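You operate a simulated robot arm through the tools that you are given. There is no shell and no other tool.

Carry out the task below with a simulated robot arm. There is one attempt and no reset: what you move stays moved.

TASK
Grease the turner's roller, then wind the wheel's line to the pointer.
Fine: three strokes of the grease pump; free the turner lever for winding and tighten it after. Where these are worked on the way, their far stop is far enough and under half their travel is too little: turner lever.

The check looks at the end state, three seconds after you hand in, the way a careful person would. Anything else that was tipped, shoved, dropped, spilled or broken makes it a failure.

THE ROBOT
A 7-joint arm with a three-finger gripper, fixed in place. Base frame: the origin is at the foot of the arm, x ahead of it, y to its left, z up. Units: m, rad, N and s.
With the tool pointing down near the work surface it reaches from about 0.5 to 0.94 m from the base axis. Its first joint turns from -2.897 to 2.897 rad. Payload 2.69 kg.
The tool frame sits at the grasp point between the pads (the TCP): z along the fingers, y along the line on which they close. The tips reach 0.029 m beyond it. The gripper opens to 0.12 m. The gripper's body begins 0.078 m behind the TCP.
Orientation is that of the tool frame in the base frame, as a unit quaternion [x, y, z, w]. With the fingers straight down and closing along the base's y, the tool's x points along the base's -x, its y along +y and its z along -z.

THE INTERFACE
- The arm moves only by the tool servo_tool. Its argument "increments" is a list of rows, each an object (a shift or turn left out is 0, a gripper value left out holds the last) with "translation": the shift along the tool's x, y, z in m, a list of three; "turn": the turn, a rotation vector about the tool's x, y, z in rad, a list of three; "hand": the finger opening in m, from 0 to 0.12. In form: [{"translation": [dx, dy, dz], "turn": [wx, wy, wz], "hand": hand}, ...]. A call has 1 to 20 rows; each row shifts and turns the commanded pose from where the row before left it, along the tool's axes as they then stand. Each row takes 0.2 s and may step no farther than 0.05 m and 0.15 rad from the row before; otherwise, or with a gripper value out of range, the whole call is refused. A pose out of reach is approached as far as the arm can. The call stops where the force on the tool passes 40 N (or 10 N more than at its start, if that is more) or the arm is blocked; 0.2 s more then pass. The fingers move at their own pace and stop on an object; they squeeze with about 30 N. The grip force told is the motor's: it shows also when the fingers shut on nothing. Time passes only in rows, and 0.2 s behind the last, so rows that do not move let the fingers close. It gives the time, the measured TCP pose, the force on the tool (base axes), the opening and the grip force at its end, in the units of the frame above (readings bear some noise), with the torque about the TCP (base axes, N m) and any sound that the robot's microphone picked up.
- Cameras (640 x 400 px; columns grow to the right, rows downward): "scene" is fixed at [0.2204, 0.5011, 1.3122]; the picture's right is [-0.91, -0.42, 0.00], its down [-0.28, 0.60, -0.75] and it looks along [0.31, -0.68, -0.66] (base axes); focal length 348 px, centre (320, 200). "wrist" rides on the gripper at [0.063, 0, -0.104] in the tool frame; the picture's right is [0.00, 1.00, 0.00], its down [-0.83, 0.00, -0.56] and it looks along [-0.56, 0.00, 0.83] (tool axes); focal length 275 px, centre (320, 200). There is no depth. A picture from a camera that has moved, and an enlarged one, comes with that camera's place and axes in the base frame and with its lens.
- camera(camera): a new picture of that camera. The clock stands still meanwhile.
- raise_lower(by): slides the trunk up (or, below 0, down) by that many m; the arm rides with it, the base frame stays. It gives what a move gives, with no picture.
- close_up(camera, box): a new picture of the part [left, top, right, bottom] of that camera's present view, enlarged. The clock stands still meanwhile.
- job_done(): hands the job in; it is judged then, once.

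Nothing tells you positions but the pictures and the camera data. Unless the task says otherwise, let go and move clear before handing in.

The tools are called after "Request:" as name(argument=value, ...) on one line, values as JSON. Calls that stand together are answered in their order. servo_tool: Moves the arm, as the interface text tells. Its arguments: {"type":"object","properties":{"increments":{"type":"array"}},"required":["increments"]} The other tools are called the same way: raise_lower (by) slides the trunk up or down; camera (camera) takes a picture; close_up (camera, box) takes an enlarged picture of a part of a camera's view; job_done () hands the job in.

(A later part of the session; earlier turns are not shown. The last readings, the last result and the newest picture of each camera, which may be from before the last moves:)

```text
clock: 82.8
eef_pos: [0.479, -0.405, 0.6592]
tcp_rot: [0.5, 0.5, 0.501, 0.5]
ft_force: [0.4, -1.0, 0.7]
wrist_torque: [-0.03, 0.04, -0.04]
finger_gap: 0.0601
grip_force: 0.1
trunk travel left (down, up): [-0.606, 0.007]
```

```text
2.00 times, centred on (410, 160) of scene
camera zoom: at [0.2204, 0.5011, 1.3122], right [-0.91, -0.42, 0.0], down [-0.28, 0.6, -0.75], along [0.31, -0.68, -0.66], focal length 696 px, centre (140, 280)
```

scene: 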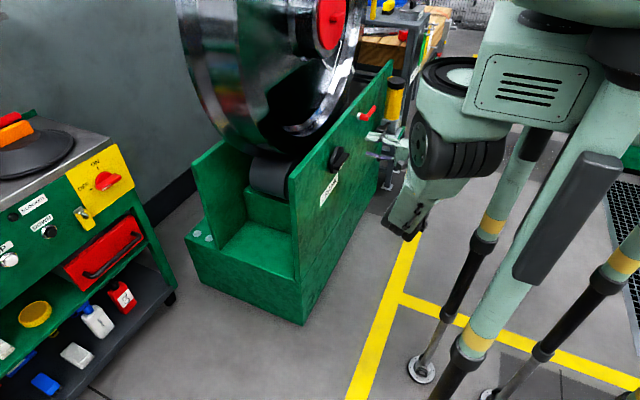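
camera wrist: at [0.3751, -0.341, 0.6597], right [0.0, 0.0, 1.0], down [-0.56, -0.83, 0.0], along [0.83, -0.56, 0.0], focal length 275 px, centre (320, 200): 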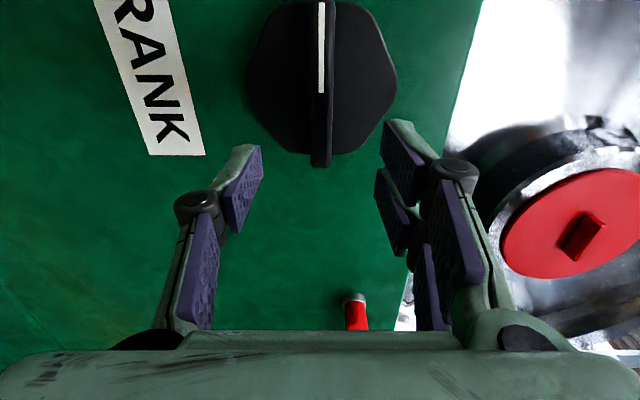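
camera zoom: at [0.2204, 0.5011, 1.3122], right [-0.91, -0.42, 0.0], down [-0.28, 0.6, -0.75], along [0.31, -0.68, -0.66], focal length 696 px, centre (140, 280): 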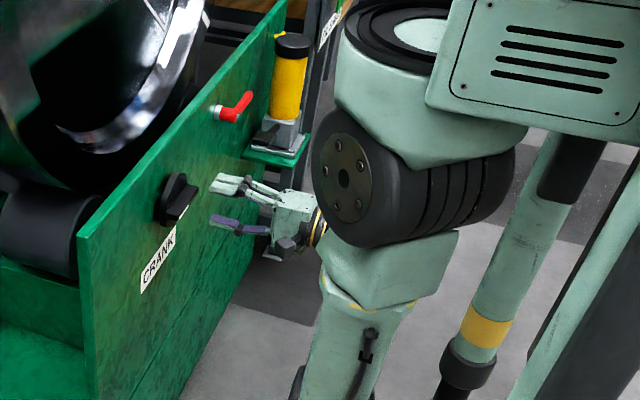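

The knob is a round disc with a thin bar along y and a white mark on its +y half, centred near y=-0.378, z=0.661. I'll centre on it and advance slowly so the fingers pass above and below the bar.

Request:
servo_tool(increments=[{"translation": [0.026, 0.002, 0]}, {"translation": [0, 0, 0]}, {"translation": [0, 0, 0.02]}, {"translation": [0, 0, 0.015]}, {"translation": [0, 0, 0]}])

Request:
camera(camera="wrist")

Request:
close_up(camera="scene", box=[300, 110, 428, 190])

```text
clock: 84.0
eef_pos: [0.5126, -0.3804, 0.6622]
tcp_rot: [0.5, 0.5, 0.501, 0.499]
ft_force: [-0.4, 0.2, 0.0]
wrist_torque: [0.0, -0.01, -0.02]
finger_gap: 0.0601
grip_force: 0.1
trunk travel left (down, up): [-0.606, 0.007]
```

```text
taken
camera wrist: at [0.4092, -0.3174, 0.6616], right [0.0, 0.0, 1.0], down [-0.56, -0.83, 0.0], along [0.83, -0.56, 0.0], focal length 275 px, centre (320, 200)
```

wrist: 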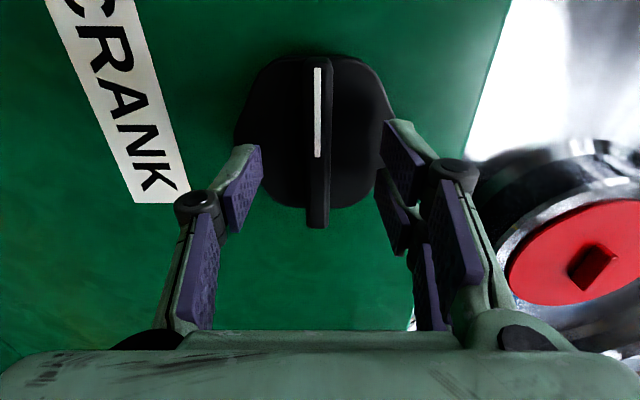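

```text
5.00 times, centred on (364, 150) of scene
camera zoom: at [0.2204, 0.5011, 1.3122], right [-0.91, -0.42, 0.0], down [-0.28, 0.6, -0.75], along [0.31, -0.68, -0.66], focal length 1741 px, centre (100, 450)
```

zoom: 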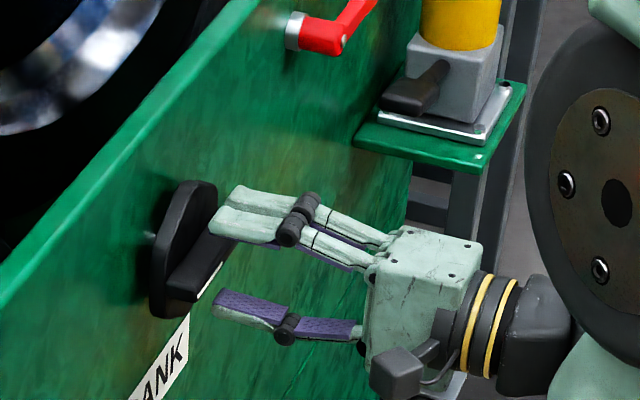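

The bar sits right between the fingers, with its front edge at about x=0.54. I'll advance 2 cm more, watching for contact, then close on it.

Request:
servo_tool(increments=[{"translation": [0, -0.001, 0.012]}, {"translation": [0, 0, 0.01]}, {"translation": [0, 0, 0]}])

Request:
servo_tool(increments=[{"hand": 0.0}, {"translation": [0, 0, 0]}, {"translation": [0, 0, 0]}, {"translation": [0, 0, 0]}])

Request:
camera(camera="wrist")

Request:
close_up(camera="scene", box=[300, 110, 428, 190])

```text
clock: 84.8
eef_pos: [0.5303, -0.3822, 0.6612]
tcp_rot: [0.502, 0.498, 0.499, 0.501]
ft_force: [-20.8, 1.7, 7.3]
wrist_torque: [0.18, -0.33, 0.41]
finger_gap: 0.0401
grip_force: 7.8
trunk travel left (down, up): [-0.606, 0.007]
stopped in row 3: the force on the tool passed its limit at 44 N (the readings are from after the stop); the commanded pose is now the measured one
```

```text
clock: 85.8
eef_pos: [0.5293, -0.3813, 0.6602]
tcp_rot: [0.502, 0.498, 0.499, 0.5]
ft_force: [-24.0, -4.1, 6.9]
wrist_torque: [0.0, -0.24, -0.17]
finger_gap: 0.014
grip_force: 41.0
trunk travel left (down, up): [-0.606, 0.007]
```

```text
taken
camera wrist: at [0.4268, -0.3176, 0.6605], right [0.0, 0.0, 1.0], down [-0.56, -0.83, 0.0], along [0.83, -0.56, 0.0], focal length 275 px, centre (320, 200)
```

wrist: 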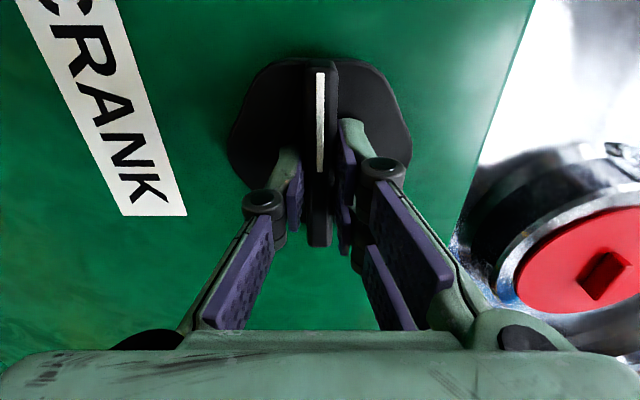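

```text
5.00 times, centred on (364, 150) of scene
camera zoom: at [0.2204, 0.5011, 1.3122], right [-0.91, -0.42, 0.0], down [-0.28, 0.6, -0.75], along [0.31, -0.68, -0.66], focal length 1741 px, centre (100, 450)
```

zoom: 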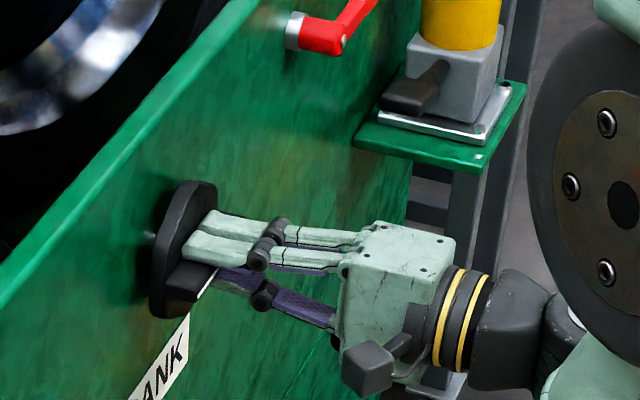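

The tips met the disc face, so I stopped, and the bar is now gripped with a 14 mm gap. I'll ease back a few millimetres to take the pressure off, then turn the crank a little clockwise and watch the wheel's line.

Request:
servo_tool(increments=[{"translation": [0, 0, -0.006]}, {"translation": [0, 0, 0]}])

Request:
servo_tool(increments=[{"turn": [0, 0, 0.1]}, {"turn": [0, 0, 0.1]}, {"turn": [0, 0, 0.1]}, {"translation": [0, 0, 0]}])

Request:
camera(camera="wrist")

Request:
close_up(camera="scene", box=[300, 20, 428, 100])

```text
clock: 86.4
eef_pos: [0.5307, -0.3799, 0.6597]
tcp_rot: [0.501, 0.499, 0.501, 0.499]
ft_force: [27.2, -18.4, 7.8]
wrist_torque: [-0.01, -0.21, -0.48]
finger_gap: 0.014
grip_force: 40.6
trunk travel left (down, up): [-0.606, 0.007]
```

```text
clock: 87.4
eef_pos: [0.5282, -0.3802, 0.6589]
tcp_rot: [0.571, 0.418, 0.569, 0.419]
ft_force: [31.8, -9.6, 12.7]
wrist_torque: [0.01, -0.27, -0.21]
finger_gap: 0.014
grip_force: 40.6
trunk travel left (down, up): [-0.606, 0.007]
```

```text
taken
camera wrist: at [0.4232, -0.3193, 0.6792], right [0.0, -0.29, 0.96], down [-0.56, -0.79, -0.24], along [0.83, -0.53, -0.16], focal length 275 px, centre (320, 200)
```

wrist: 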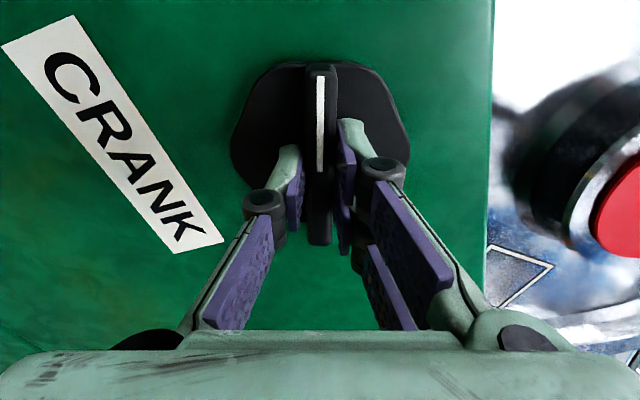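

```text
5.00 times, centred on (364, 60) of scene
camera zoom: at [0.2204, 0.5011, 1.3122], right [-0.91, -0.42, 0.0], down [-0.28, 0.6, -0.75], along [0.31, -0.68, -0.66], focal length 1741 px, centre (100, 900)
```

zoom: 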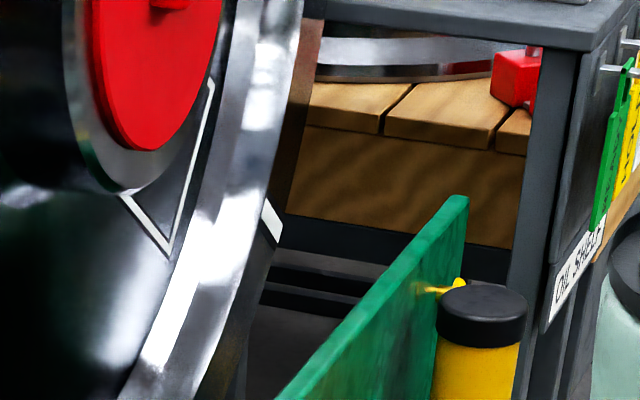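

The crank turns easily and the wheel's line has moved up about 3° for 17° of crank, so the direction is right and the ratio is roughly 5 to 1. I'll ease the pull on the grip and keep turning.

Request:
servo_tool(increments=[{"translation": [-0.0017, 0.0045, 0.008]}, {"turn": [0, 0, 0.12]}, {"turn": [0, 0, 0.12]}, {"turn": [0, 0, 0.12]}, {"turn": [0, 0, 0.12]}, {"turn": [0, 0, 0.12]}, {"translation": [0, 0, 0]}])

Request:
camera(camera="wrist")

Request:
close_up(camera="scene", box=[300, 20, 428, 100])

```text
clock: 88.3
eef_pos: [0.5319, -0.3833, 0.6578]
tcp_rot: [0.626, 0.335, 0.62, 0.333]
ft_force: [-5.4, 3.3, 1.8]
wrist_torque: [-0.02, -0.17, 0.2]
finger_gap: 0.0141
grip_force: 40.3
trunk travel left (down, up): [-0.606, 0.007]
stopped in row 4: the force on the tool passed its limit at 47 N (the readings are from after the stop); the commanded pose is now the measured one
```

```text
taken
camera wrist: at [0.4267, -0.3295, 0.6944], right [0.01, -0.55, 0.84], down [-0.56, -0.69, -0.45], along [0.83, -0.47, -0.31], focal length 275 px, centre (320, 200)
```

wrist: 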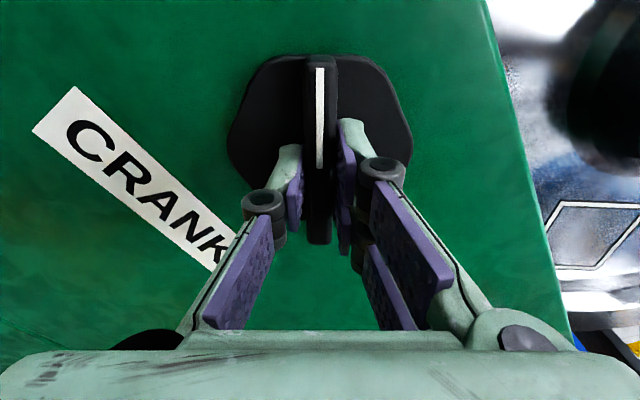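

```text
5.00 times, centred on (364, 60) of scene
camera zoom: at [0.2204, 0.5011, 1.3122], right [-0.91, -0.42, 0.0], down [-0.28, 0.6, -0.75], along [0.31, -0.68, -0.66], focal length 1741 px, centre (100, 900)
```

zoom: 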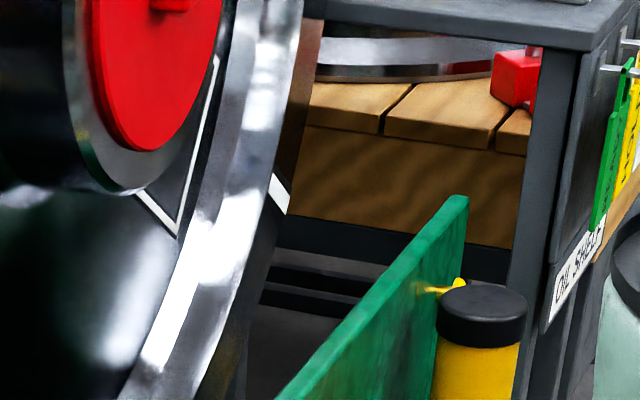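

The stop was only from pressing slightly against the disc; the forces have settled and the line is rising. I'll continue turning in smaller batches.

Request:
servo_tool(increments=[{"turn": [0, 0, 0.12]}, {"turn": [0, 0, 0.12]}, {"turn": [0, 0, 0.12]}, {"turn": [0, 0, 0.12]}, {"translation": [0, 0, 0]}])

Request:
close_up(camera="scene", box=[300, 20, 428, 100])

```text
clock: 89.5
eef_pos: [0.5302, -0.3816, 0.6579]
tcp_rot: [0.689, 0.177, 0.68, 0.176]
ft_force: [-19.7, 21.9, -5.2]
wrist_torque: [-0.02, -0.78, 0.9]
finger_gap: 0.0139
grip_force: 40.3
trunk travel left (down, up): [-0.606, 0.007]
```

```text
5.00 times, centred on (364, 60) of scene
camera zoom: at [0.2204, 0.5011, 1.3122], right [-0.91, -0.42, 0.0], down [-0.28, 0.6, -0.75], along [0.31, -0.68, -0.66], focal length 1741 px, centre (100, 900)
```

zoom: 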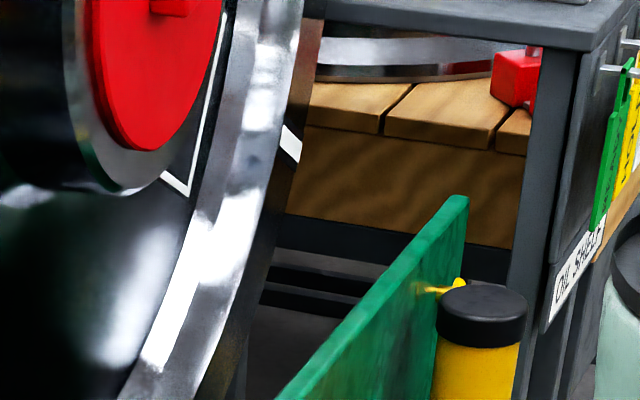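

It still turns freely; my grip point is a few millimetres off the axis. I'll correct that and turn on.

Request:
servo_tool(increments=[{"translation": [0.0016, -0.006, -0.005]}, {"turn": [0, 0, 0.12]}, {"turn": [0, 0, 0.12]}, {"turn": [0, 0, 0.12]}, {"turn": [0, 0, 0.12]}, {"translation": [0, 0, 0]}])

Request:
camera(camera="wrist")

Request:
close_up(camera="scene", box=[300, 0, 428, 80])

```text
clock: 90.2
eef_pos: [0.5278, -0.3809, 0.6577]
tcp_rot: [0.697, 0.133, 0.69, 0.141]
ft_force: [5.5, -5.0, -4.3]
wrist_torque: [0.06, -0.21, -0.24]
finger_gap: 0.014
grip_force: 40.5
trunk travel left (down, up): [-0.606, 0.007]
stopped in row 3: the force on the tool passed its limit at 42 N (the readings are from after the stop); the commanded pose is now the measured one
```

```text
taken
camera wrist: at [0.4242, -0.3545, 0.7176], right [-0.01, -0.92, 0.38], down [-0.57, -0.31, -0.76], along [0.82, -0.22, -0.52], focal length 275 px, centre (320, 200)
```

wrist: 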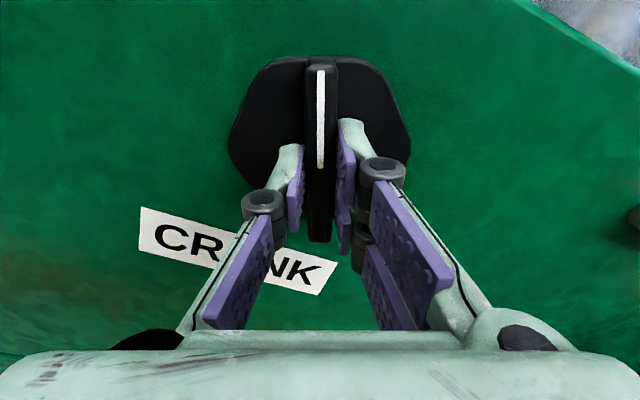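

```text
5.00 times, centred on (364, 40) of scene
camera zoom: at [0.2204, 0.5011, 1.3122], right [-0.91, -0.42, 0.0], down [-0.28, 0.6, -0.75], along [0.31, -0.68, -0.66], focal length 1741 px, centre (100, 1000)
```

zoom: 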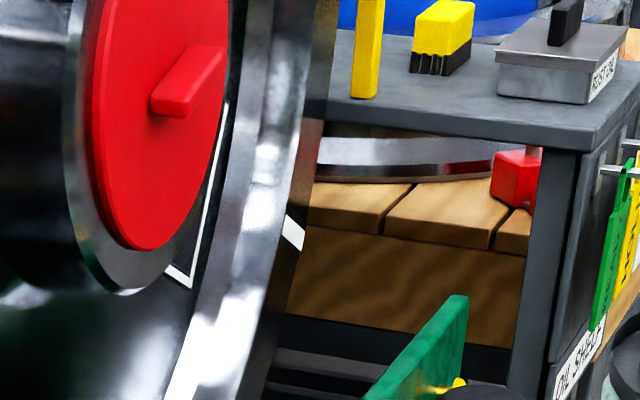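

The tight grip builds up sideways force, and the crank needs almost no torque. I'll loosen the fingers slightly around the bar and turn it that way.

Request:
servo_tool(increments=[{"hand": 0.02}, {"translation": [0, 0, 0]}, {"turn": [0, 0, 0.12]}, {"turn": [0, 0, 0.12]}, {"turn": [0, 0, 0.12]}, {"translation": [0, 0, 0]}])

Request:
camera(camera="wrist")

Request:
close_up(camera="scene", box=[300, 0, 428, 80])

```text
clock: 91.6
eef_pos: [0.5279, -0.38, 0.6593]
tcp_rot: [0.709, 0.006, 0.705, 0.015]
ft_force: [-0.9, -3.0, 2.1]
wrist_torque: [-0.11, 0.0, -0.07]
finger_gap: 0.0222
grip_force: 1.6
trunk travel left (down, up): [-0.606, 0.007]
```

```text
taken
camera wrist: at [0.4236, -0.3761, 0.7231], right [-0.01, -1.0, 0.03], down [-0.56, -0.02, -0.83], along [0.83, -0.03, -0.56], focal length 275 px, centre (320, 200)
```

wrist: 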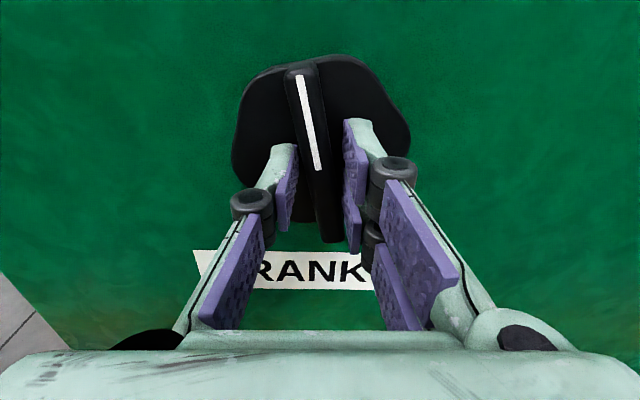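

```text
5.00 times, centred on (364, 40) of scene
camera zoom: at [0.2204, 0.5011, 1.3122], right [-0.91, -0.42, 0.0], down [-0.28, 0.6, -0.75], along [0.31, -0.68, -0.66], focal length 1741 px, centre (100, 1000)
```

zoom: 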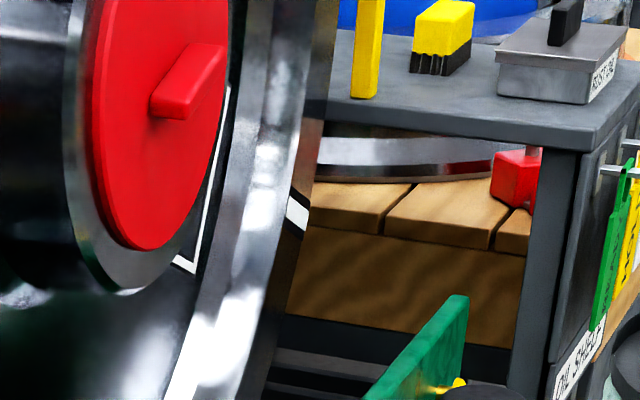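

The bar follows with a little backlash, and the line has risen about 16° for about 79° of crank, so roughly 125° more crank is needed. I'll keep turning, watching for a wrist limit.

Request:
servo_tool(increments=[{"turn": [0, 0, 0.12]}, {"turn": [0, 0, 0.12]}, {"turn": [0, 0, 0.12]}, {"turn": [0, 0, 0.12]}, {"translation": [0, 0, 0]}])

Request:
camera(camera="wrist")

Request:
close_up(camera="scene", box=[300, 0, 428, 80])

```text
clock: 92.8
eef_pos: [0.5264, -0.3798, 0.6577]
tcp_rot: [0.69, -0.163, 0.688, -0.154]
ft_force: [-1.1, -3.1, -1.3]
wrist_torque: [-0.09, -0.01, -0.13]
finger_gap: 0.0223
grip_force: 1.7
trunk travel left (down, up): [-0.606, 0.007]
```

```text
taken
camera wrist: at [0.4225, -0.4052, 0.7166], right [-0.01, -0.9, -0.43], down [-0.56, 0.37, -0.75], along [0.83, 0.23, -0.51], focal length 275 px, centre (320, 200)
```

wrist: 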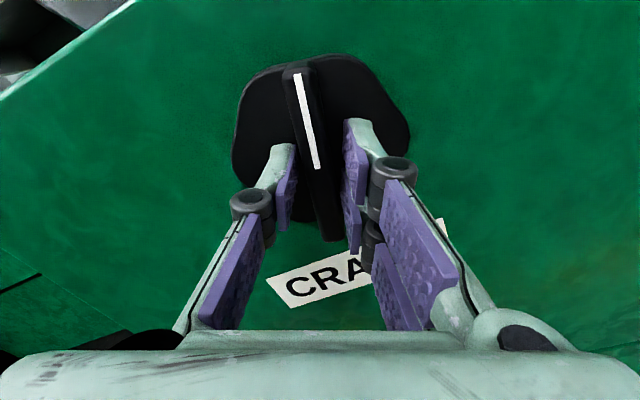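

```text
5.00 times, centred on (364, 40) of scene
camera zoom: at [0.2204, 0.5011, 1.3122], right [-0.91, -0.42, 0.0], down [-0.28, 0.6, -0.75], along [0.31, -0.68, -0.66], focal length 1741 px, centre (100, 1000)
```

zoom: 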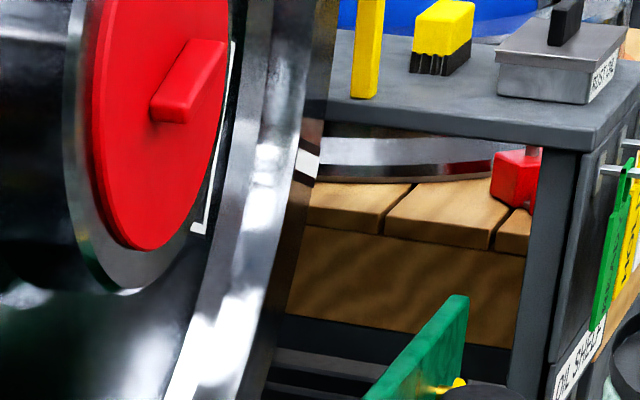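

No wrist limit yet and the line keeps rising. I'll continue.

Request:
servo_tool(increments=[{"turn": [0, 0, 0.12]}, {"turn": [0, 0, 0.12]}, {"turn": [0, 0, 0.12]}, {"turn": [0, 0, 0.12]}, {"translation": [0, 0, 0]}])

Request:
camera(camera="wrist")

Request:
close_up(camera="scene", box=[300, 0, 428, 80])

```text
clock: 94.0
eef_pos: [0.5277, -0.3794, 0.6593]
tcp_rot: [0.632, -0.323, 0.632, -0.313]
ft_force: [0.9, -0.4, -1.2]
wrist_torque: [0.01, 0.0, 0.01]
finger_gap: 0.0203
grip_force: 0.3
trunk travel left (down, up): [-0.606, 0.007]
```

```text
taken
camera wrist: at [0.4229, -0.4288, 0.6977], right [-0.01, -0.6, -0.8], down [-0.55, 0.67, -0.5], along [0.83, 0.44, -0.34], focal length 275 px, centre (320, 200)
```

wrist: 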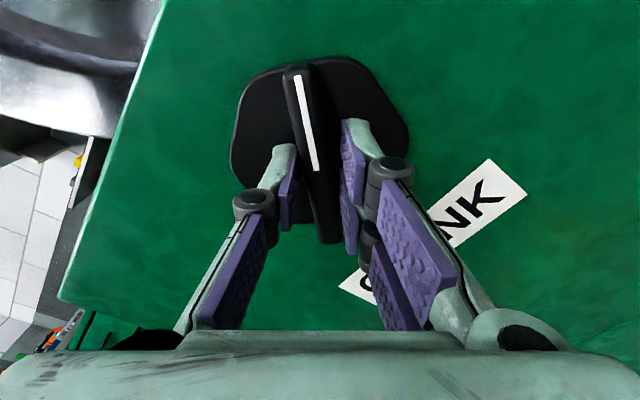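

```text
5.00 times, centred on (364, 40) of scene
camera zoom: at [0.2204, 0.5011, 1.3122], right [-0.91, -0.42, 0.0], down [-0.28, 0.6, -0.75], along [0.31, -0.68, -0.66], focal length 1741 px, centre (100, 1000)
```

zoom: 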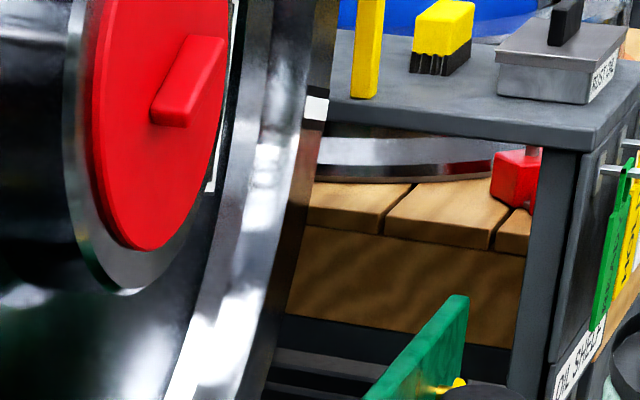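

The line is now about 14° below the horizontal. I'll turn another 27° and then check against the pointer.

Request:
servo_tool(increments=[{"turn": [0, 0, 0.12]}, {"turn": [0, 0, 0.12]}, {"turn": [0, 0, 0.12]}, {"turn": [0, 0, 0.12]}, {"translation": [0, 0, 0]}])

Request:
camera(camera="wrist")

Request:
close_up(camera="scene", box=[300, 0, 428, 80])

```text
clock: 95.2
eef_pos: [0.528, -0.3637, 0.6468]
tcp_rot: [0.536, -0.458, 0.544, -0.454]
ft_force: [-2.1, 5.0, 11.4]
wrist_torque: [-0.11, -0.38, -0.05]
finger_gap: 0.0279
grip_force: 5.3
out of reach, approached as far as the arm can: row 4
trunk travel left (down, up): [-0.606, 0.007]
```

```text
taken
camera wrist: at [0.4233, -0.4238, 0.6576], right [0.0, -0.17, -0.98], down [-0.55, 0.82, -0.15], along [0.84, 0.54, -0.09], focal length 275 px, centre (320, 200)
```

wrist: 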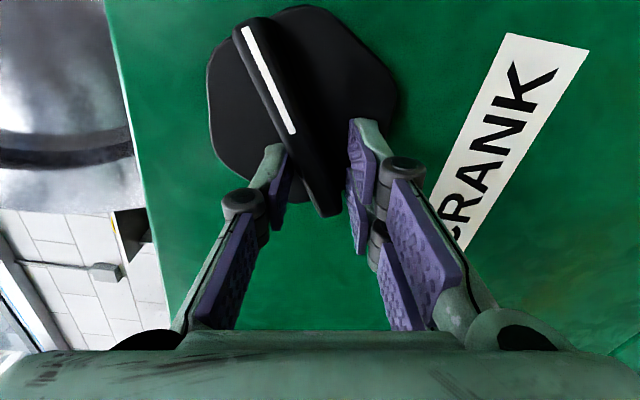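

```text
5.00 times, centred on (364, 40) of scene
camera zoom: at [0.2204, 0.5011, 1.3122], right [-0.91, -0.42, 0.0], down [-0.28, 0.6, -0.75], along [0.31, -0.68, -0.66], focal length 1741 px, centre (100, 1000)
```

zoom: 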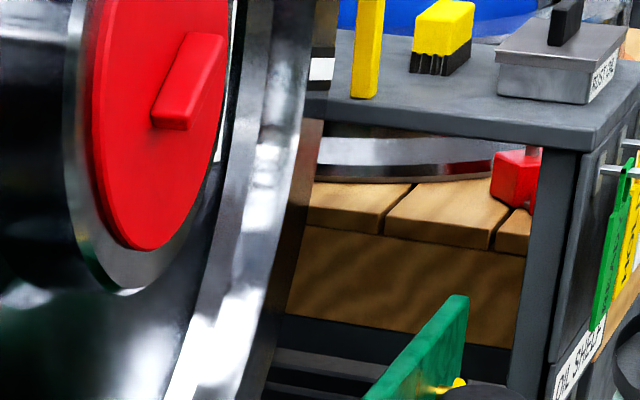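

The wrist reached its limit, with the crank bar at about 148°. I'll open, back off the bar, and rotate the hand back half a turn to take a fresh grip, looking at the pointer on the way.

Request:
servo_tool(increments=[{"hand": 0.06}, {"translation": [0, 0, 0]}, {"translation": [0, 0, 0]}, {"translation": [0, 0, -0.03]}, {"translation": [0, 0, -0.025]}, {"turn": [0, 0, -0.14]}, {"turn": [0, 0, -0.14]}, {"turn": [0, 0, -0.14]}, {"turn": [0, 0, -0.14]}, {"turn": [0, 0, -0.14]}, {"turn": [0, 0, -0.14]}, {"turn": [0, 0, -0.14]}, {"turn": [0, 0, -0.14]}, {"turn": [0, 0, -0.14]}, {"turn": [0, 0, -0.14]}, {"turn": [0, 0, -0.14]}, {"translation": [0, 0, 0]}])

Request:
camera(camera="wrist")

Request:
camera(camera="scene")

```text
clock: 98.8
eef_pos: [0.4728, -0.3637, 0.6452]
tcp_rot: [0.708, 0.042, 0.703, 0.051]
ft_force: [-0.3, -0.3, -0.8]
wrist_torque: [0.02, 0.03, -0.02]
finger_gap: 0.06
grip_force: 0.1
trunk travel left (down, up): [-0.606, 0.007]
```

```text
taken
camera wrist: at [0.3692, -0.3531, 0.7088], right [-0.01, -0.99, 0.14], down [-0.56, -0.11, -0.82], along [0.83, -0.09, -0.56], focal length 275 px, centre (320, 200)
```

wrist: 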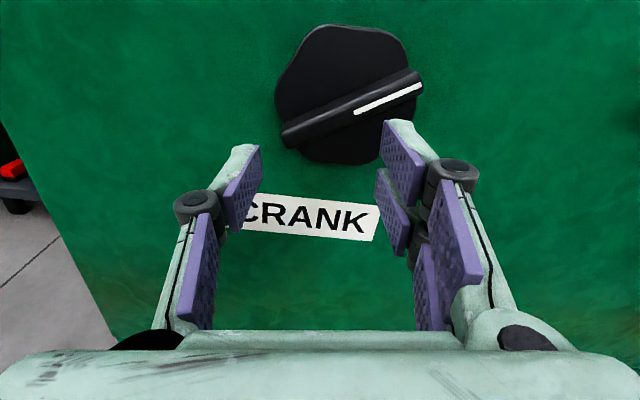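

```text
taken
```

scene: 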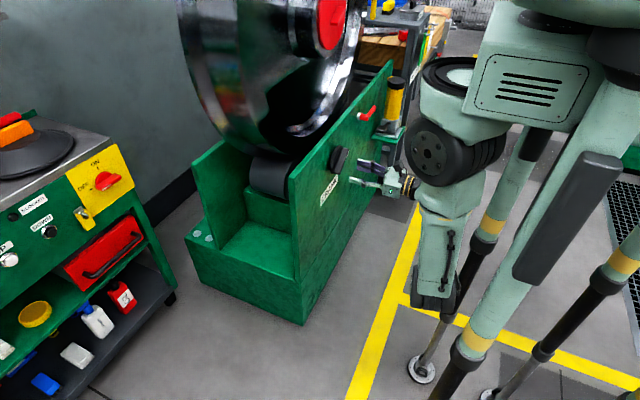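

The bar's white end now points toward -y and a bit up, about 150° from its start. I'll rotate the hand the rest of the way to match the bar for a fresh grip and recentre on the crank axis.

Request:
servo_tool(increments=[{"turn": [0, 0, -0.14]}, {"turn": [0, 0, -0.14]}, {"turn": [0, 0, -0.14]}, {"turn": [0, 0, -0.14]}, {"turn": [0, 0, -0.14]}, {"turn": [0, 0, -0.14]}, {"turn": [0, 0, -0.14]}, {"turn": [0, 0, -0.14]}, {"turn": [0, 0, -0.14]}, {"turn": [0, 0, -0.14]}, {"turn": [0, 0, -0.14]}, {"turn": [0, 0, -0.14]}, {"turn": [0, 0, -0.14]}, {"turn": [0, 0, -0.14]}, {"translation": [0, 0, 0]}])

Request:
camera(camera="wrist")

Request:
close_up(camera="wrist", box=[400, 200, 640, 350])

```text
clock: 102.0
eef_pos: [0.4718, -0.3637, 0.6457]
tcp_rot: [0.359, 0.611, 0.35, 0.612]
ft_force: [-0.7, -0.4, 0.6]
wrist_torque: [-0.01, 0.03, 0.02]
finger_gap: 0.0598
grip_force: 0.1
trunk travel left (down, up): [-0.606, 0.007]
```

```text
taken
camera wrist: at [0.3693, -0.3067, 0.6148], right [0.01, 0.5, 0.87], down [-0.56, -0.71, 0.42], along [0.83, -0.49, 0.27], focal length 275 px, centre (320, 200)
```

wrist: 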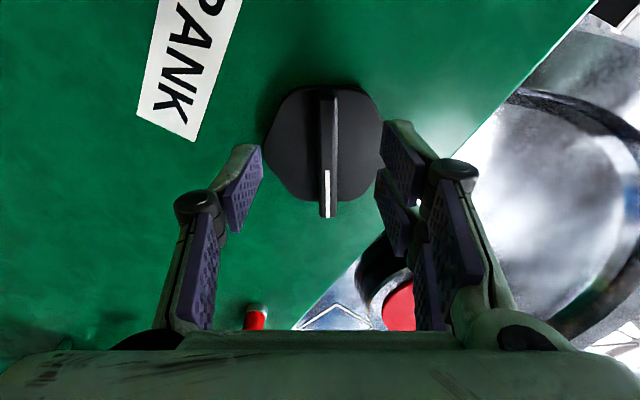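

```text
2.67 times, centred on (520, 275) of wrist
camera zoom: at [0.3693, -0.3067, 0.6148], right [0.01, 0.5, 0.87], down [-0.56, -0.71, 0.42], along [0.83, -0.49, 0.27], focal length 734 px, centre (-213, 0)
```

zoom: 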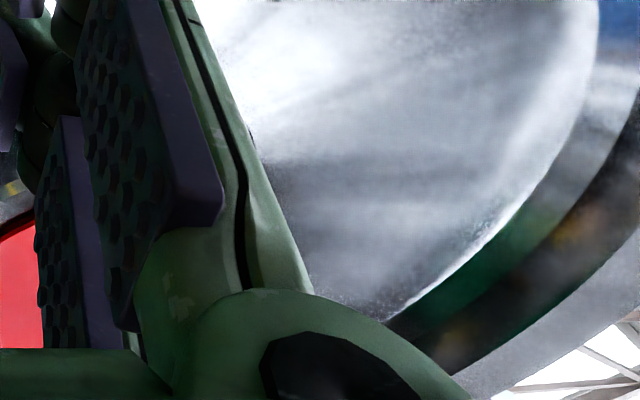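

The bar lies exactly between the fingers again. I'll recentre, advance to the earlier depth, and close loosely around it.

Request:
servo_tool(increments=[{"translation": [-0.021, 0.005, 0]}, {"translation": [0, 0, 0.03]}, {"translation": [0, 0, 0.023]}, {"translation": [0, 0, 0], "hand": 0.018}, {"translation": [0, 0, 0]}, {"translation": [0, 0, 0]}, {"translation": [0, 0, 0]}])

Request:
camera(camera="wrist")

```text
clock: 103.6
eef_pos: [0.5263, -0.3795, 0.6593]
tcp_rot: [0.36, 0.611, 0.351, 0.612]
ft_force: [-0.9, 0.5, 0.0]
wrist_torque: [0.05, -0.01, -0.01]
finger_gap: 0.0178
grip_force: 0.1
trunk travel left (down, up): [-0.606, 0.007]
```

```text
taken
camera wrist: at [0.4234, -0.3227, 0.6292], right [0.01, 0.5, 0.87], down [-0.56, -0.71, 0.42], along [0.83, -0.49, 0.27], focal length 275 px, centre (320, 200)
```

wrist: 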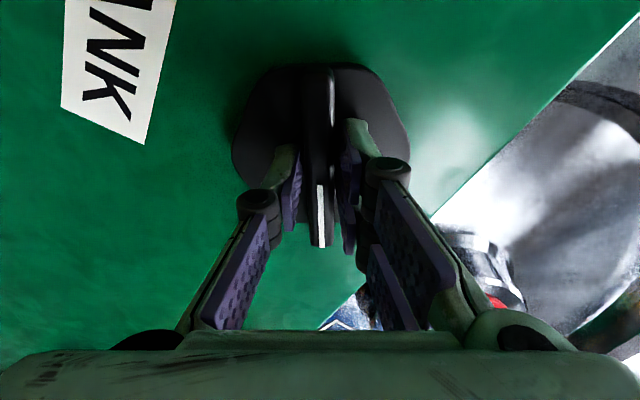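

The grip is centred with no side load. I'll turn the crank on by about 45°.

Request:
servo_tool(increments=[{"turn": [0, 0, 0.12]}, {"turn": [0, 0, 0.12]}, {"turn": [0, 0, 0.12]}, {"turn": [0, 0, 0.12]}, {"turn": [0, 0, 0.12]}, {"turn": [0, 0, 0.12]}, {"translation": [0, 0, 0]}])

Request:
camera(camera="wrist")

Request:
close_up(camera="scene", box=[300, 0, 428, 80])

```text
clock: 105.2
eef_pos: [0.525, -0.3802, 0.6621]
tcp_rot: [0.553, 0.444, 0.544, 0.449]
ft_force: [1.3, 0.4, 4.2]
wrist_torque: [-0.1, -0.1, 0.03]
finger_gap: 0.0206
grip_force: 2.0
trunk travel left (down, up): [-0.606, 0.007]
```

```text
taken
camera wrist: at [0.4223, -0.3167, 0.6742], right [0.0, -0.2, 0.98], down [-0.57, -0.81, -0.16], along [0.82, -0.56, -0.11], focal length 275 px, centre (320, 200)
```

wrist: 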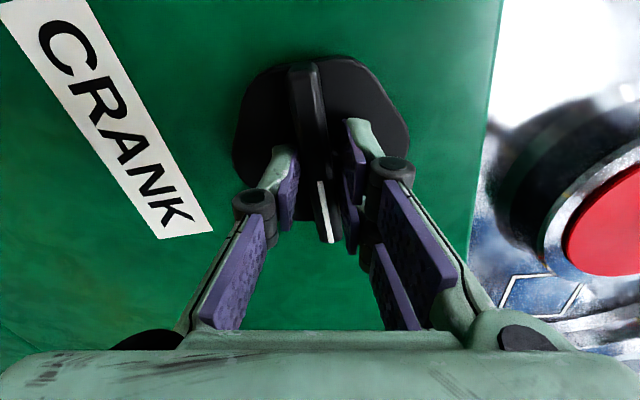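

```text
5.00 times, centred on (364, 40) of scene
camera zoom: at [0.2204, 0.5011, 1.3122], right [-0.91, -0.42, 0.0], down [-0.28, 0.6, -0.75], along [0.31, -0.68, -0.66], focal length 1741 px, centre (100, 1000)
```

zoom: 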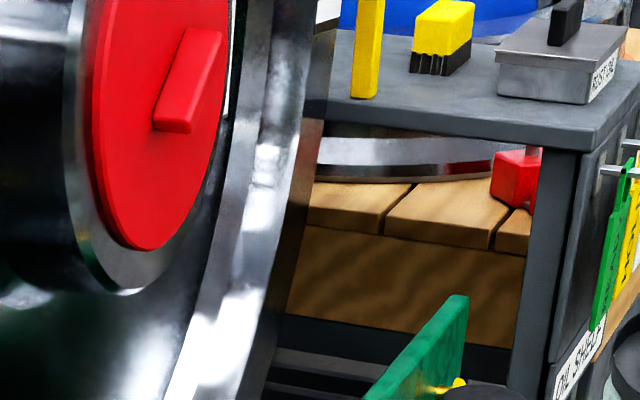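

The line is now roughly 4° below horizontal by the scene view. I'll let go of the bar, back off, and raise the hand to pointer height to compare line and pointer directly.

Request:
servo_tool(increments=[{"turn": [0, 0, -0.1], "hand": 0.06}, {"translation": [0, 0, 0]}, {"translation": [0, 0, 0]}, {"translation": [0, 0, -0.035]}, {"translation": [0, 0, -0.035]}, {"turn": [0, 0, -0.12]}, {"translation": [-0.01, 0.04, 0]}, {"translation": [-0.01, 0.04, 0]}, {"translation": [-0.01, 0.04, 0]}, {"translation": [-0.01, 0.04, 0]}, {"translation": [-0.01, 0.04, 0]}, {"translation": [-0.01, 0.04, 0]}, {"translation": [-0.01, 0.04, 0]}, {"translation": [-0.01, 0.04, 0]}, {"translation": [-0.01, 0.035, 0]}, {"translation": [0, 0, 0]}])

Request:
camera(camera="wrist")

Request:
close_up(camera="scene", box=[300, 0, 428, 80])

```text
clock: 108.6
eef_pos: [0.4592, -0.4623, 1.016]
tcp_rot: [0.501, 0.503, 0.491, 0.506]
ft_force: [-0.5, 0.4, -0.5]
wrist_torque: [0.01, 0.01, 0.02]
finger_gap: 0.0601
grip_force: 0.0
trunk travel left (down, up): [-0.606, 0.007]
```

```text
taken
camera wrist: at [0.3559, -0.3981, 1.0158], right [0.01, 0.02, 1.0], down [-0.57, -0.82, 0.02], along [0.82, -0.57, 0.01], focal length 275 px, centre (320, 200)
```

wrist: 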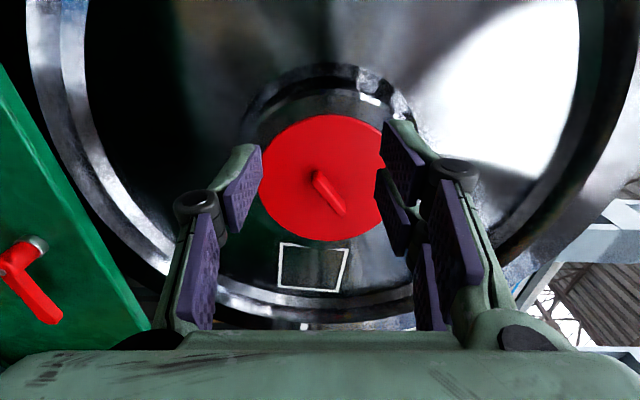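

```text
5.00 times, centred on (364, 40) of scene
camera zoom: at [0.2204, 0.5011, 1.3122], right [-0.91, -0.42, 0.0], down [-0.28, 0.6, -0.75], along [0.31, -0.68, -0.66], focal length 1741 px, centre (100, 1000)
```

zoom: 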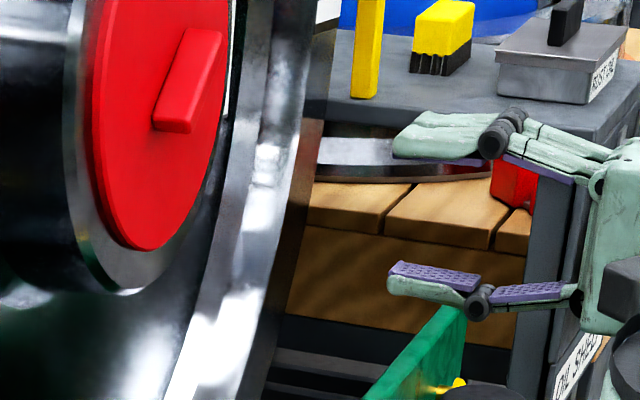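

The wheel stayed put on release. I'll yaw the view toward the pointer and open the fingers for a clear line of sight.

Request:
servo_tool(increments=[{"turn": [0, -0.13, 0], "translation": [-0.03, 0, 0], "hand": 0.12}, {"turn": [0, -0.13, 0], "translation": [-0.03, 0, 0]}, {"turn": [0, -0.13, 0], "translation": [-0.03, 0, 0]}, {"turn": [0, -0.13, 0], "translation": [-0.02, 0, 0]}, {"translation": [0, 0, 0]}, {"translation": [0, 0, 0]}])

Request:
camera(camera="wrist")

```text
clock: 110.0
eef_pos: [0.4361, -0.5712, 1.019]
tcp_rot: [0.61, 0.356, 0.346, 0.618]
ft_force: [-0.3, 0.4, 0.4]
wrist_torque: [-0.01, 0.01, 0.03]
finger_gap: 0.12
grip_force: 0.0
trunk travel left (down, up): [-0.606, 0.007]
```

```text
taken
camera wrist: at [0.3787, -0.4635, 1.0183], right [0.01, 0.02, 1.0], down [-0.9, -0.43, 0.02], along [0.43, -0.9, 0.02], focal length 275 px, centre (320, 200)
```

wrist: 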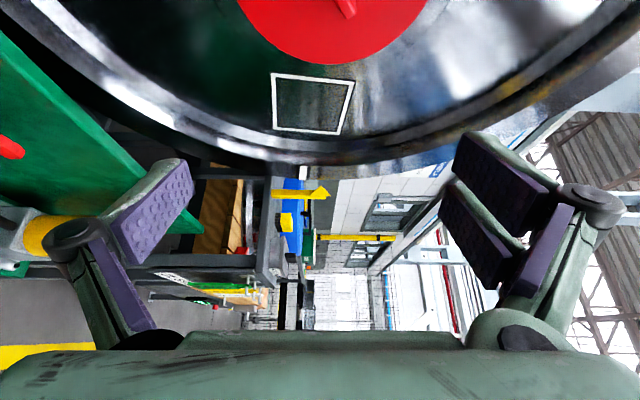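

Both the white line and the yellow pointer are in view now. I'll zoom in to compare them.

Request:
close_up(camera="wrist", box=[256, 150, 384, 230])

Request:
close_up(camera="wrist", box=[280, 160, 344, 200])

```text
5.00 times, centred on (320, 190) of wrist
camera zoom: at [0.3787, -0.4635, 1.0183], right [0.01, 0.02, 1.0], down [-0.9, -0.43, 0.02], along [0.43, -0.9, 0.02], focal length 1376 px, centre (320, 250)
```

zoom: 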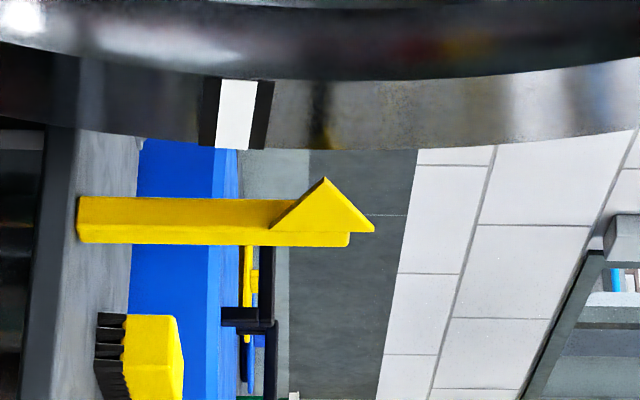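

```text
10.00 times, centred on (312, 180) of wrist
camera zoom: at [0.3787, -0.4635, 1.0183], right [0.01, 0.02, 1.0], down [-0.9, -0.43, 0.02], along [0.43, -0.9, 0.02], focal length 2753 px, centre (400, 400)
```

zoom: 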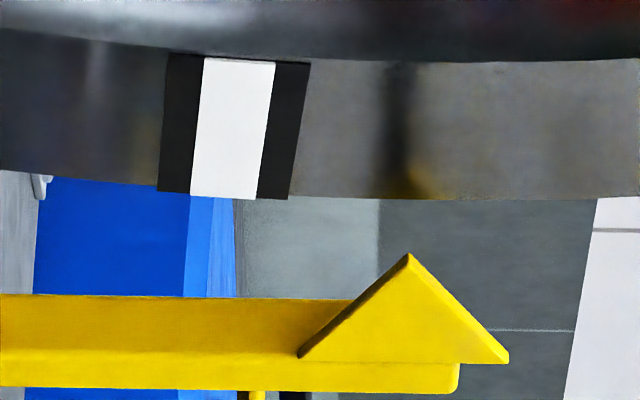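

The pointer tip is at about the wheel-centre height, and the line sits about 6° below it, so the crank needs roughly 29° more. I'll go back to the crank for this last part.

Request:
servo_tool(increments=[{"turn": [0, 0.13, 0], "translation": [0.02, 0, 0], "hand": 0.06}, {"turn": [0, 0.13, 0], "translation": [0.03, 0, 0]}, {"turn": [0, 0.13, 0], "translation": [0.03, 0, 0]}, {"turn": [0, 0.13, 0], "translation": [0.03, 0, 0]}, {"translation": [0.01, -0.035, 0]}, {"translation": [0.01, -0.04, 0]}, {"translation": [0.01, -0.04, 0]}, {"translation": [0.01, -0.04, 0]}, {"translation": [0.01, -0.04, 0]}, {"translation": [0.01, -0.04, 0]}, {"translation": [0.01, -0.04, 0]}, {"translation": [0.01, -0.04, 0]}, {"translation": [0, -0.035, 0]}, {"translation": [0, 0, 0]}])

Request:
camera(camera="wrist")

```text
clock: 113.0
eef_pos: [0.4697, -0.3902, 0.6665]
tcp_rot: [0.5, 0.502, 0.491, 0.507]
ft_force: [-0.2, 0.1, -0.4]
wrist_torque: [-0.02, 0.0, 0.02]
finger_gap: 0.0602
grip_force: 0.2
trunk travel left (down, up): [-0.606, 0.007]
```

```text
taken
camera wrist: at [0.3663, -0.3251, 0.6656], right [0.01, 0.02, 1.0], down [-0.57, -0.82, 0.02], along [0.82, -0.57, 0.01], focal length 275 px, centre (320, 200)
```

wrist: 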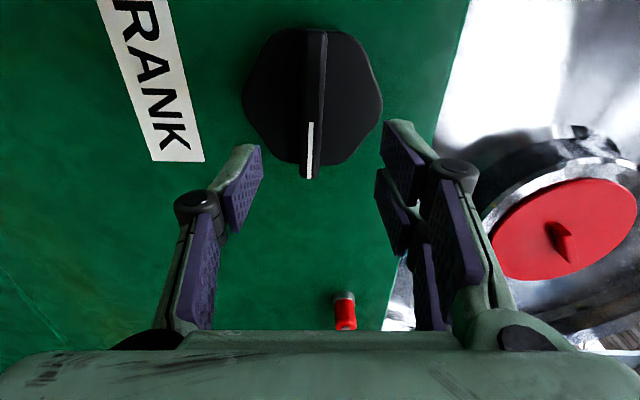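

The bar is about 4° past horizontal, with its white end toward -y. I'll align to it, recentre, advance, and this time grip it firmly for a precise turn.

Request:
servo_tool(increments=[{"translation": [0.0102, -0.007, 0], "turn": [0, 0, 0.065]}, {"translation": [0, 0, 0.03]}, {"translation": [0, 0, 0.025]}, {"translation": [0, 0, 0]}])

Request:
servo_tool(increments=[{"hand": 0.0}, {"translation": [0, 0, 0]}, {"translation": [0, 0, 0]}, {"translation": [0, 0, 0]}, {"translation": [0, 0, 0]}])

Request:
camera(camera="wrist")

```text
clock: 114.0
eef_pos: [0.5257, -0.3805, 0.6588]
tcp_rot: [0.517, 0.487, 0.507, 0.49]
ft_force: [1.1, -0.1, 0.4]
wrist_torque: [0.01, 0.0, -0.03]
finger_gap: 0.0598
grip_force: 0.1
trunk travel left (down, up): [-0.606, 0.007]
```

```text
clock: 115.2
eef_pos: [0.5257, -0.3809, 0.6598]
tcp_rot: [0.516, 0.487, 0.507, 0.49]
ft_force: [2.6, -1.0, 2.1]
wrist_torque: [-0.02, -0.03, 0.15]
finger_gap: 0.014
grip_force: 37.0
trunk travel left (down, up): [-0.606, 0.007]
```

```text
taken
camera wrist: at [0.4224, -0.3168, 0.6638], right [0.0, -0.04, 1.0], down [-0.57, -0.82, -0.03], along [0.82, -0.57, -0.03], focal length 275 px, centre (320, 200)
```

wrist: 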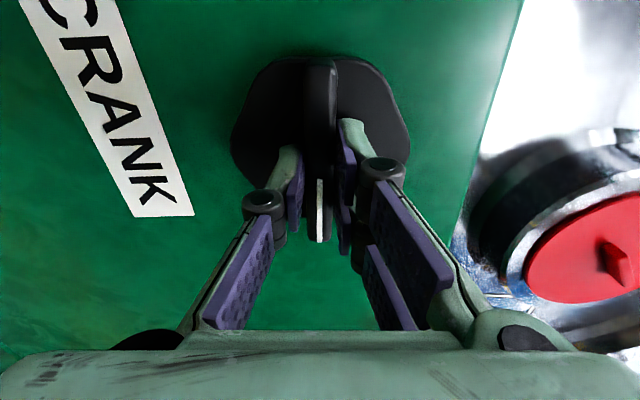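

The grip is firm with almost no side force. Now I'll turn by about 29°.

Request:
servo_tool(increments=[{"turn": [0, 0, 0.1]}, {"turn": [0, 0, 0.1]}, {"turn": [0, 0, 0.1]}, {"turn": [0, 0, 0.1]}, {"turn": [0, 0, 0.1]}, {"translation": [0, 0, 0]}, {"translation": [0, 0, 0]}])

Request:
camera(camera="wrist")

Request:
close_up(camera="scene", box=[300, 0, 428, 80])

```text
clock: 116.8
eef_pos: [0.5254, -0.381, 0.6591]
tcp_rot: [0.62, 0.346, 0.613, 0.347]
ft_force: [17.2, 12.1, 2.7]
wrist_torque: [0.05, -0.62, 1.11]
finger_gap: 0.0136
grip_force: 40.6
trunk travel left (down, up): [-0.606, 0.007]
```

```text
taken
camera wrist: at [0.4222, -0.3262, 0.693], right [0.0, -0.52, 0.86], down [-0.56, -0.71, -0.43], along [0.83, -0.48, -0.29], focal length 275 px, centre (320, 200)
```

wrist: 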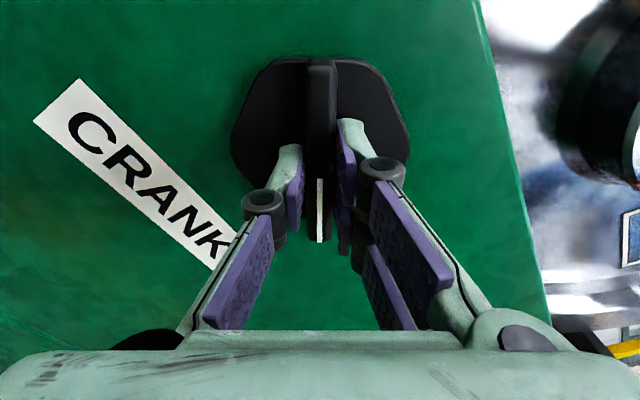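

```text
5.00 times, centred on (364, 40) of scene
camera zoom: at [0.2204, 0.5011, 1.3122], right [-0.91, -0.42, 0.0], down [-0.28, 0.6, -0.75], along [0.31, -0.68, -0.66], focal length 1741 px, centre (100, 1000)
```

zoom: 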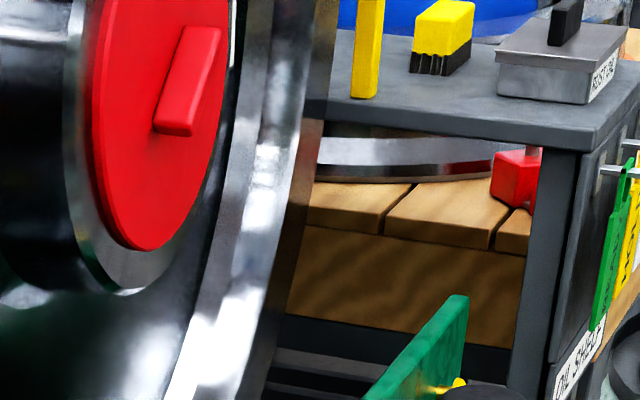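

The crank turned 28°, which should bring the line up about 5.8°. I'll let go, back off and check the line against the pointer from the same viewpoint.

Request:
servo_tool(increments=[{"hand": 0.06}, {"translation": [0, 0, 0]}, {"translation": [0, 0, 0]}, {"translation": [0, 0, -0.03]}, {"translation": [0, 0, -0.035]}, {"turn": [0, 0, -0.14]}, {"turn": [0, 0, -0.14]}, {"turn": [0, 0, -0.14]}, {"turn": [0, 0, -0.14]}, {"translation": [-0.01, 0.04, 0]}, {"translation": [-0.01, 0.04, 0]}, {"translation": [-0.01, 0.04, 0]}, {"translation": [-0.01, 0.04, 0]}, {"translation": [-0.01, 0.04, 0]}, {"translation": [-0.01, 0.04, 0]}, {"translation": [-0.01, 0.04, 0]}, {"translation": [-0.01, 0.04, 0]}, {"translation": [-0.01, 0.04, 0]}, {"translation": [0, 0, 0]}])

Request:
servo_tool(increments=[{"turn": [0, -0.13, 0], "translation": [-0.03, 0, 0], "hand": 0.12}, {"turn": [0, -0.13, 0], "translation": [-0.03, 0, 0]}, {"turn": [0, -0.13, 0], "translation": [-0.03, 0, 0]}, {"turn": [0, -0.13, 0], "translation": [-0.02, 0, 0]}, {"translation": [0, 0, 0]}, {"translation": [0, 0, 0]}])

Request:
camera(camera="wrist")

Request:
close_up(camera="wrist", box=[256, 150, 384, 230])

```text
clock: 120.8
eef_pos: [0.461, -0.4699, 1.0196]
tcp_rot: [0.502, 0.501, 0.492, 0.505]
ft_force: [-0.6, -0.1, -0.5]
wrist_torque: [0.0, 0.02, 0.0]
finger_gap: 0.0598
grip_force: 0.1
trunk travel left (down, up): [-0.606, 0.007]
```

```text
clock: 122.2
eef_pos: [0.437, -0.5761, 1.0216]
tcp_rot: [0.611, 0.355, 0.347, 0.617]
ft_force: [0.1, 0.6, -0.1]
wrist_torque: [0.02, 0.05, -0.01]
finger_gap: 0.12
grip_force: 0.0
trunk travel left (down, up): [-0.606, 0.007]
```

```text
taken
camera wrist: at [0.3793, -0.4677, 1.0216], right [0.01, 0.02, 1.0], down [-0.9, -0.43, 0.01], along [0.43, -0.9, 0.01], focal length 275 px, centre (320, 200)
```

wrist: 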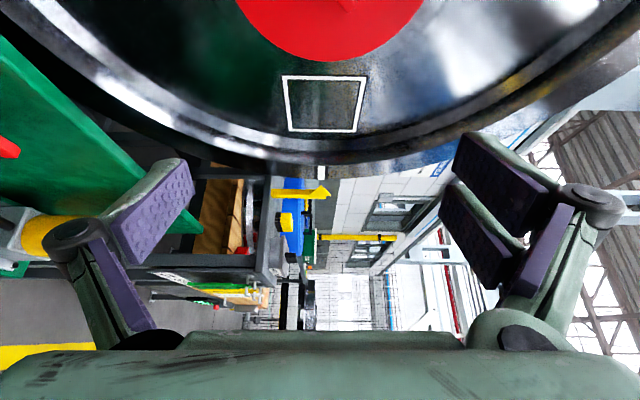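

```text
5.00 times, centred on (320, 190) of wrist
camera zoom: at [0.3793, -0.4677, 1.0216], right [0.01, 0.02, 1.0], down [-0.9, -0.43, 0.01], along [0.43, -0.9, 0.01], focal length 1376 px, centre (320, 250)
```

zoom: 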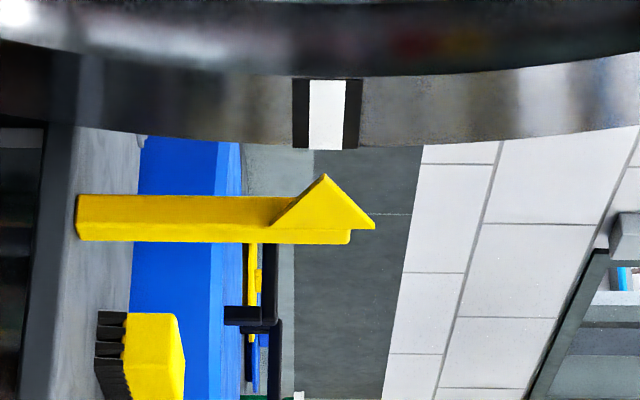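

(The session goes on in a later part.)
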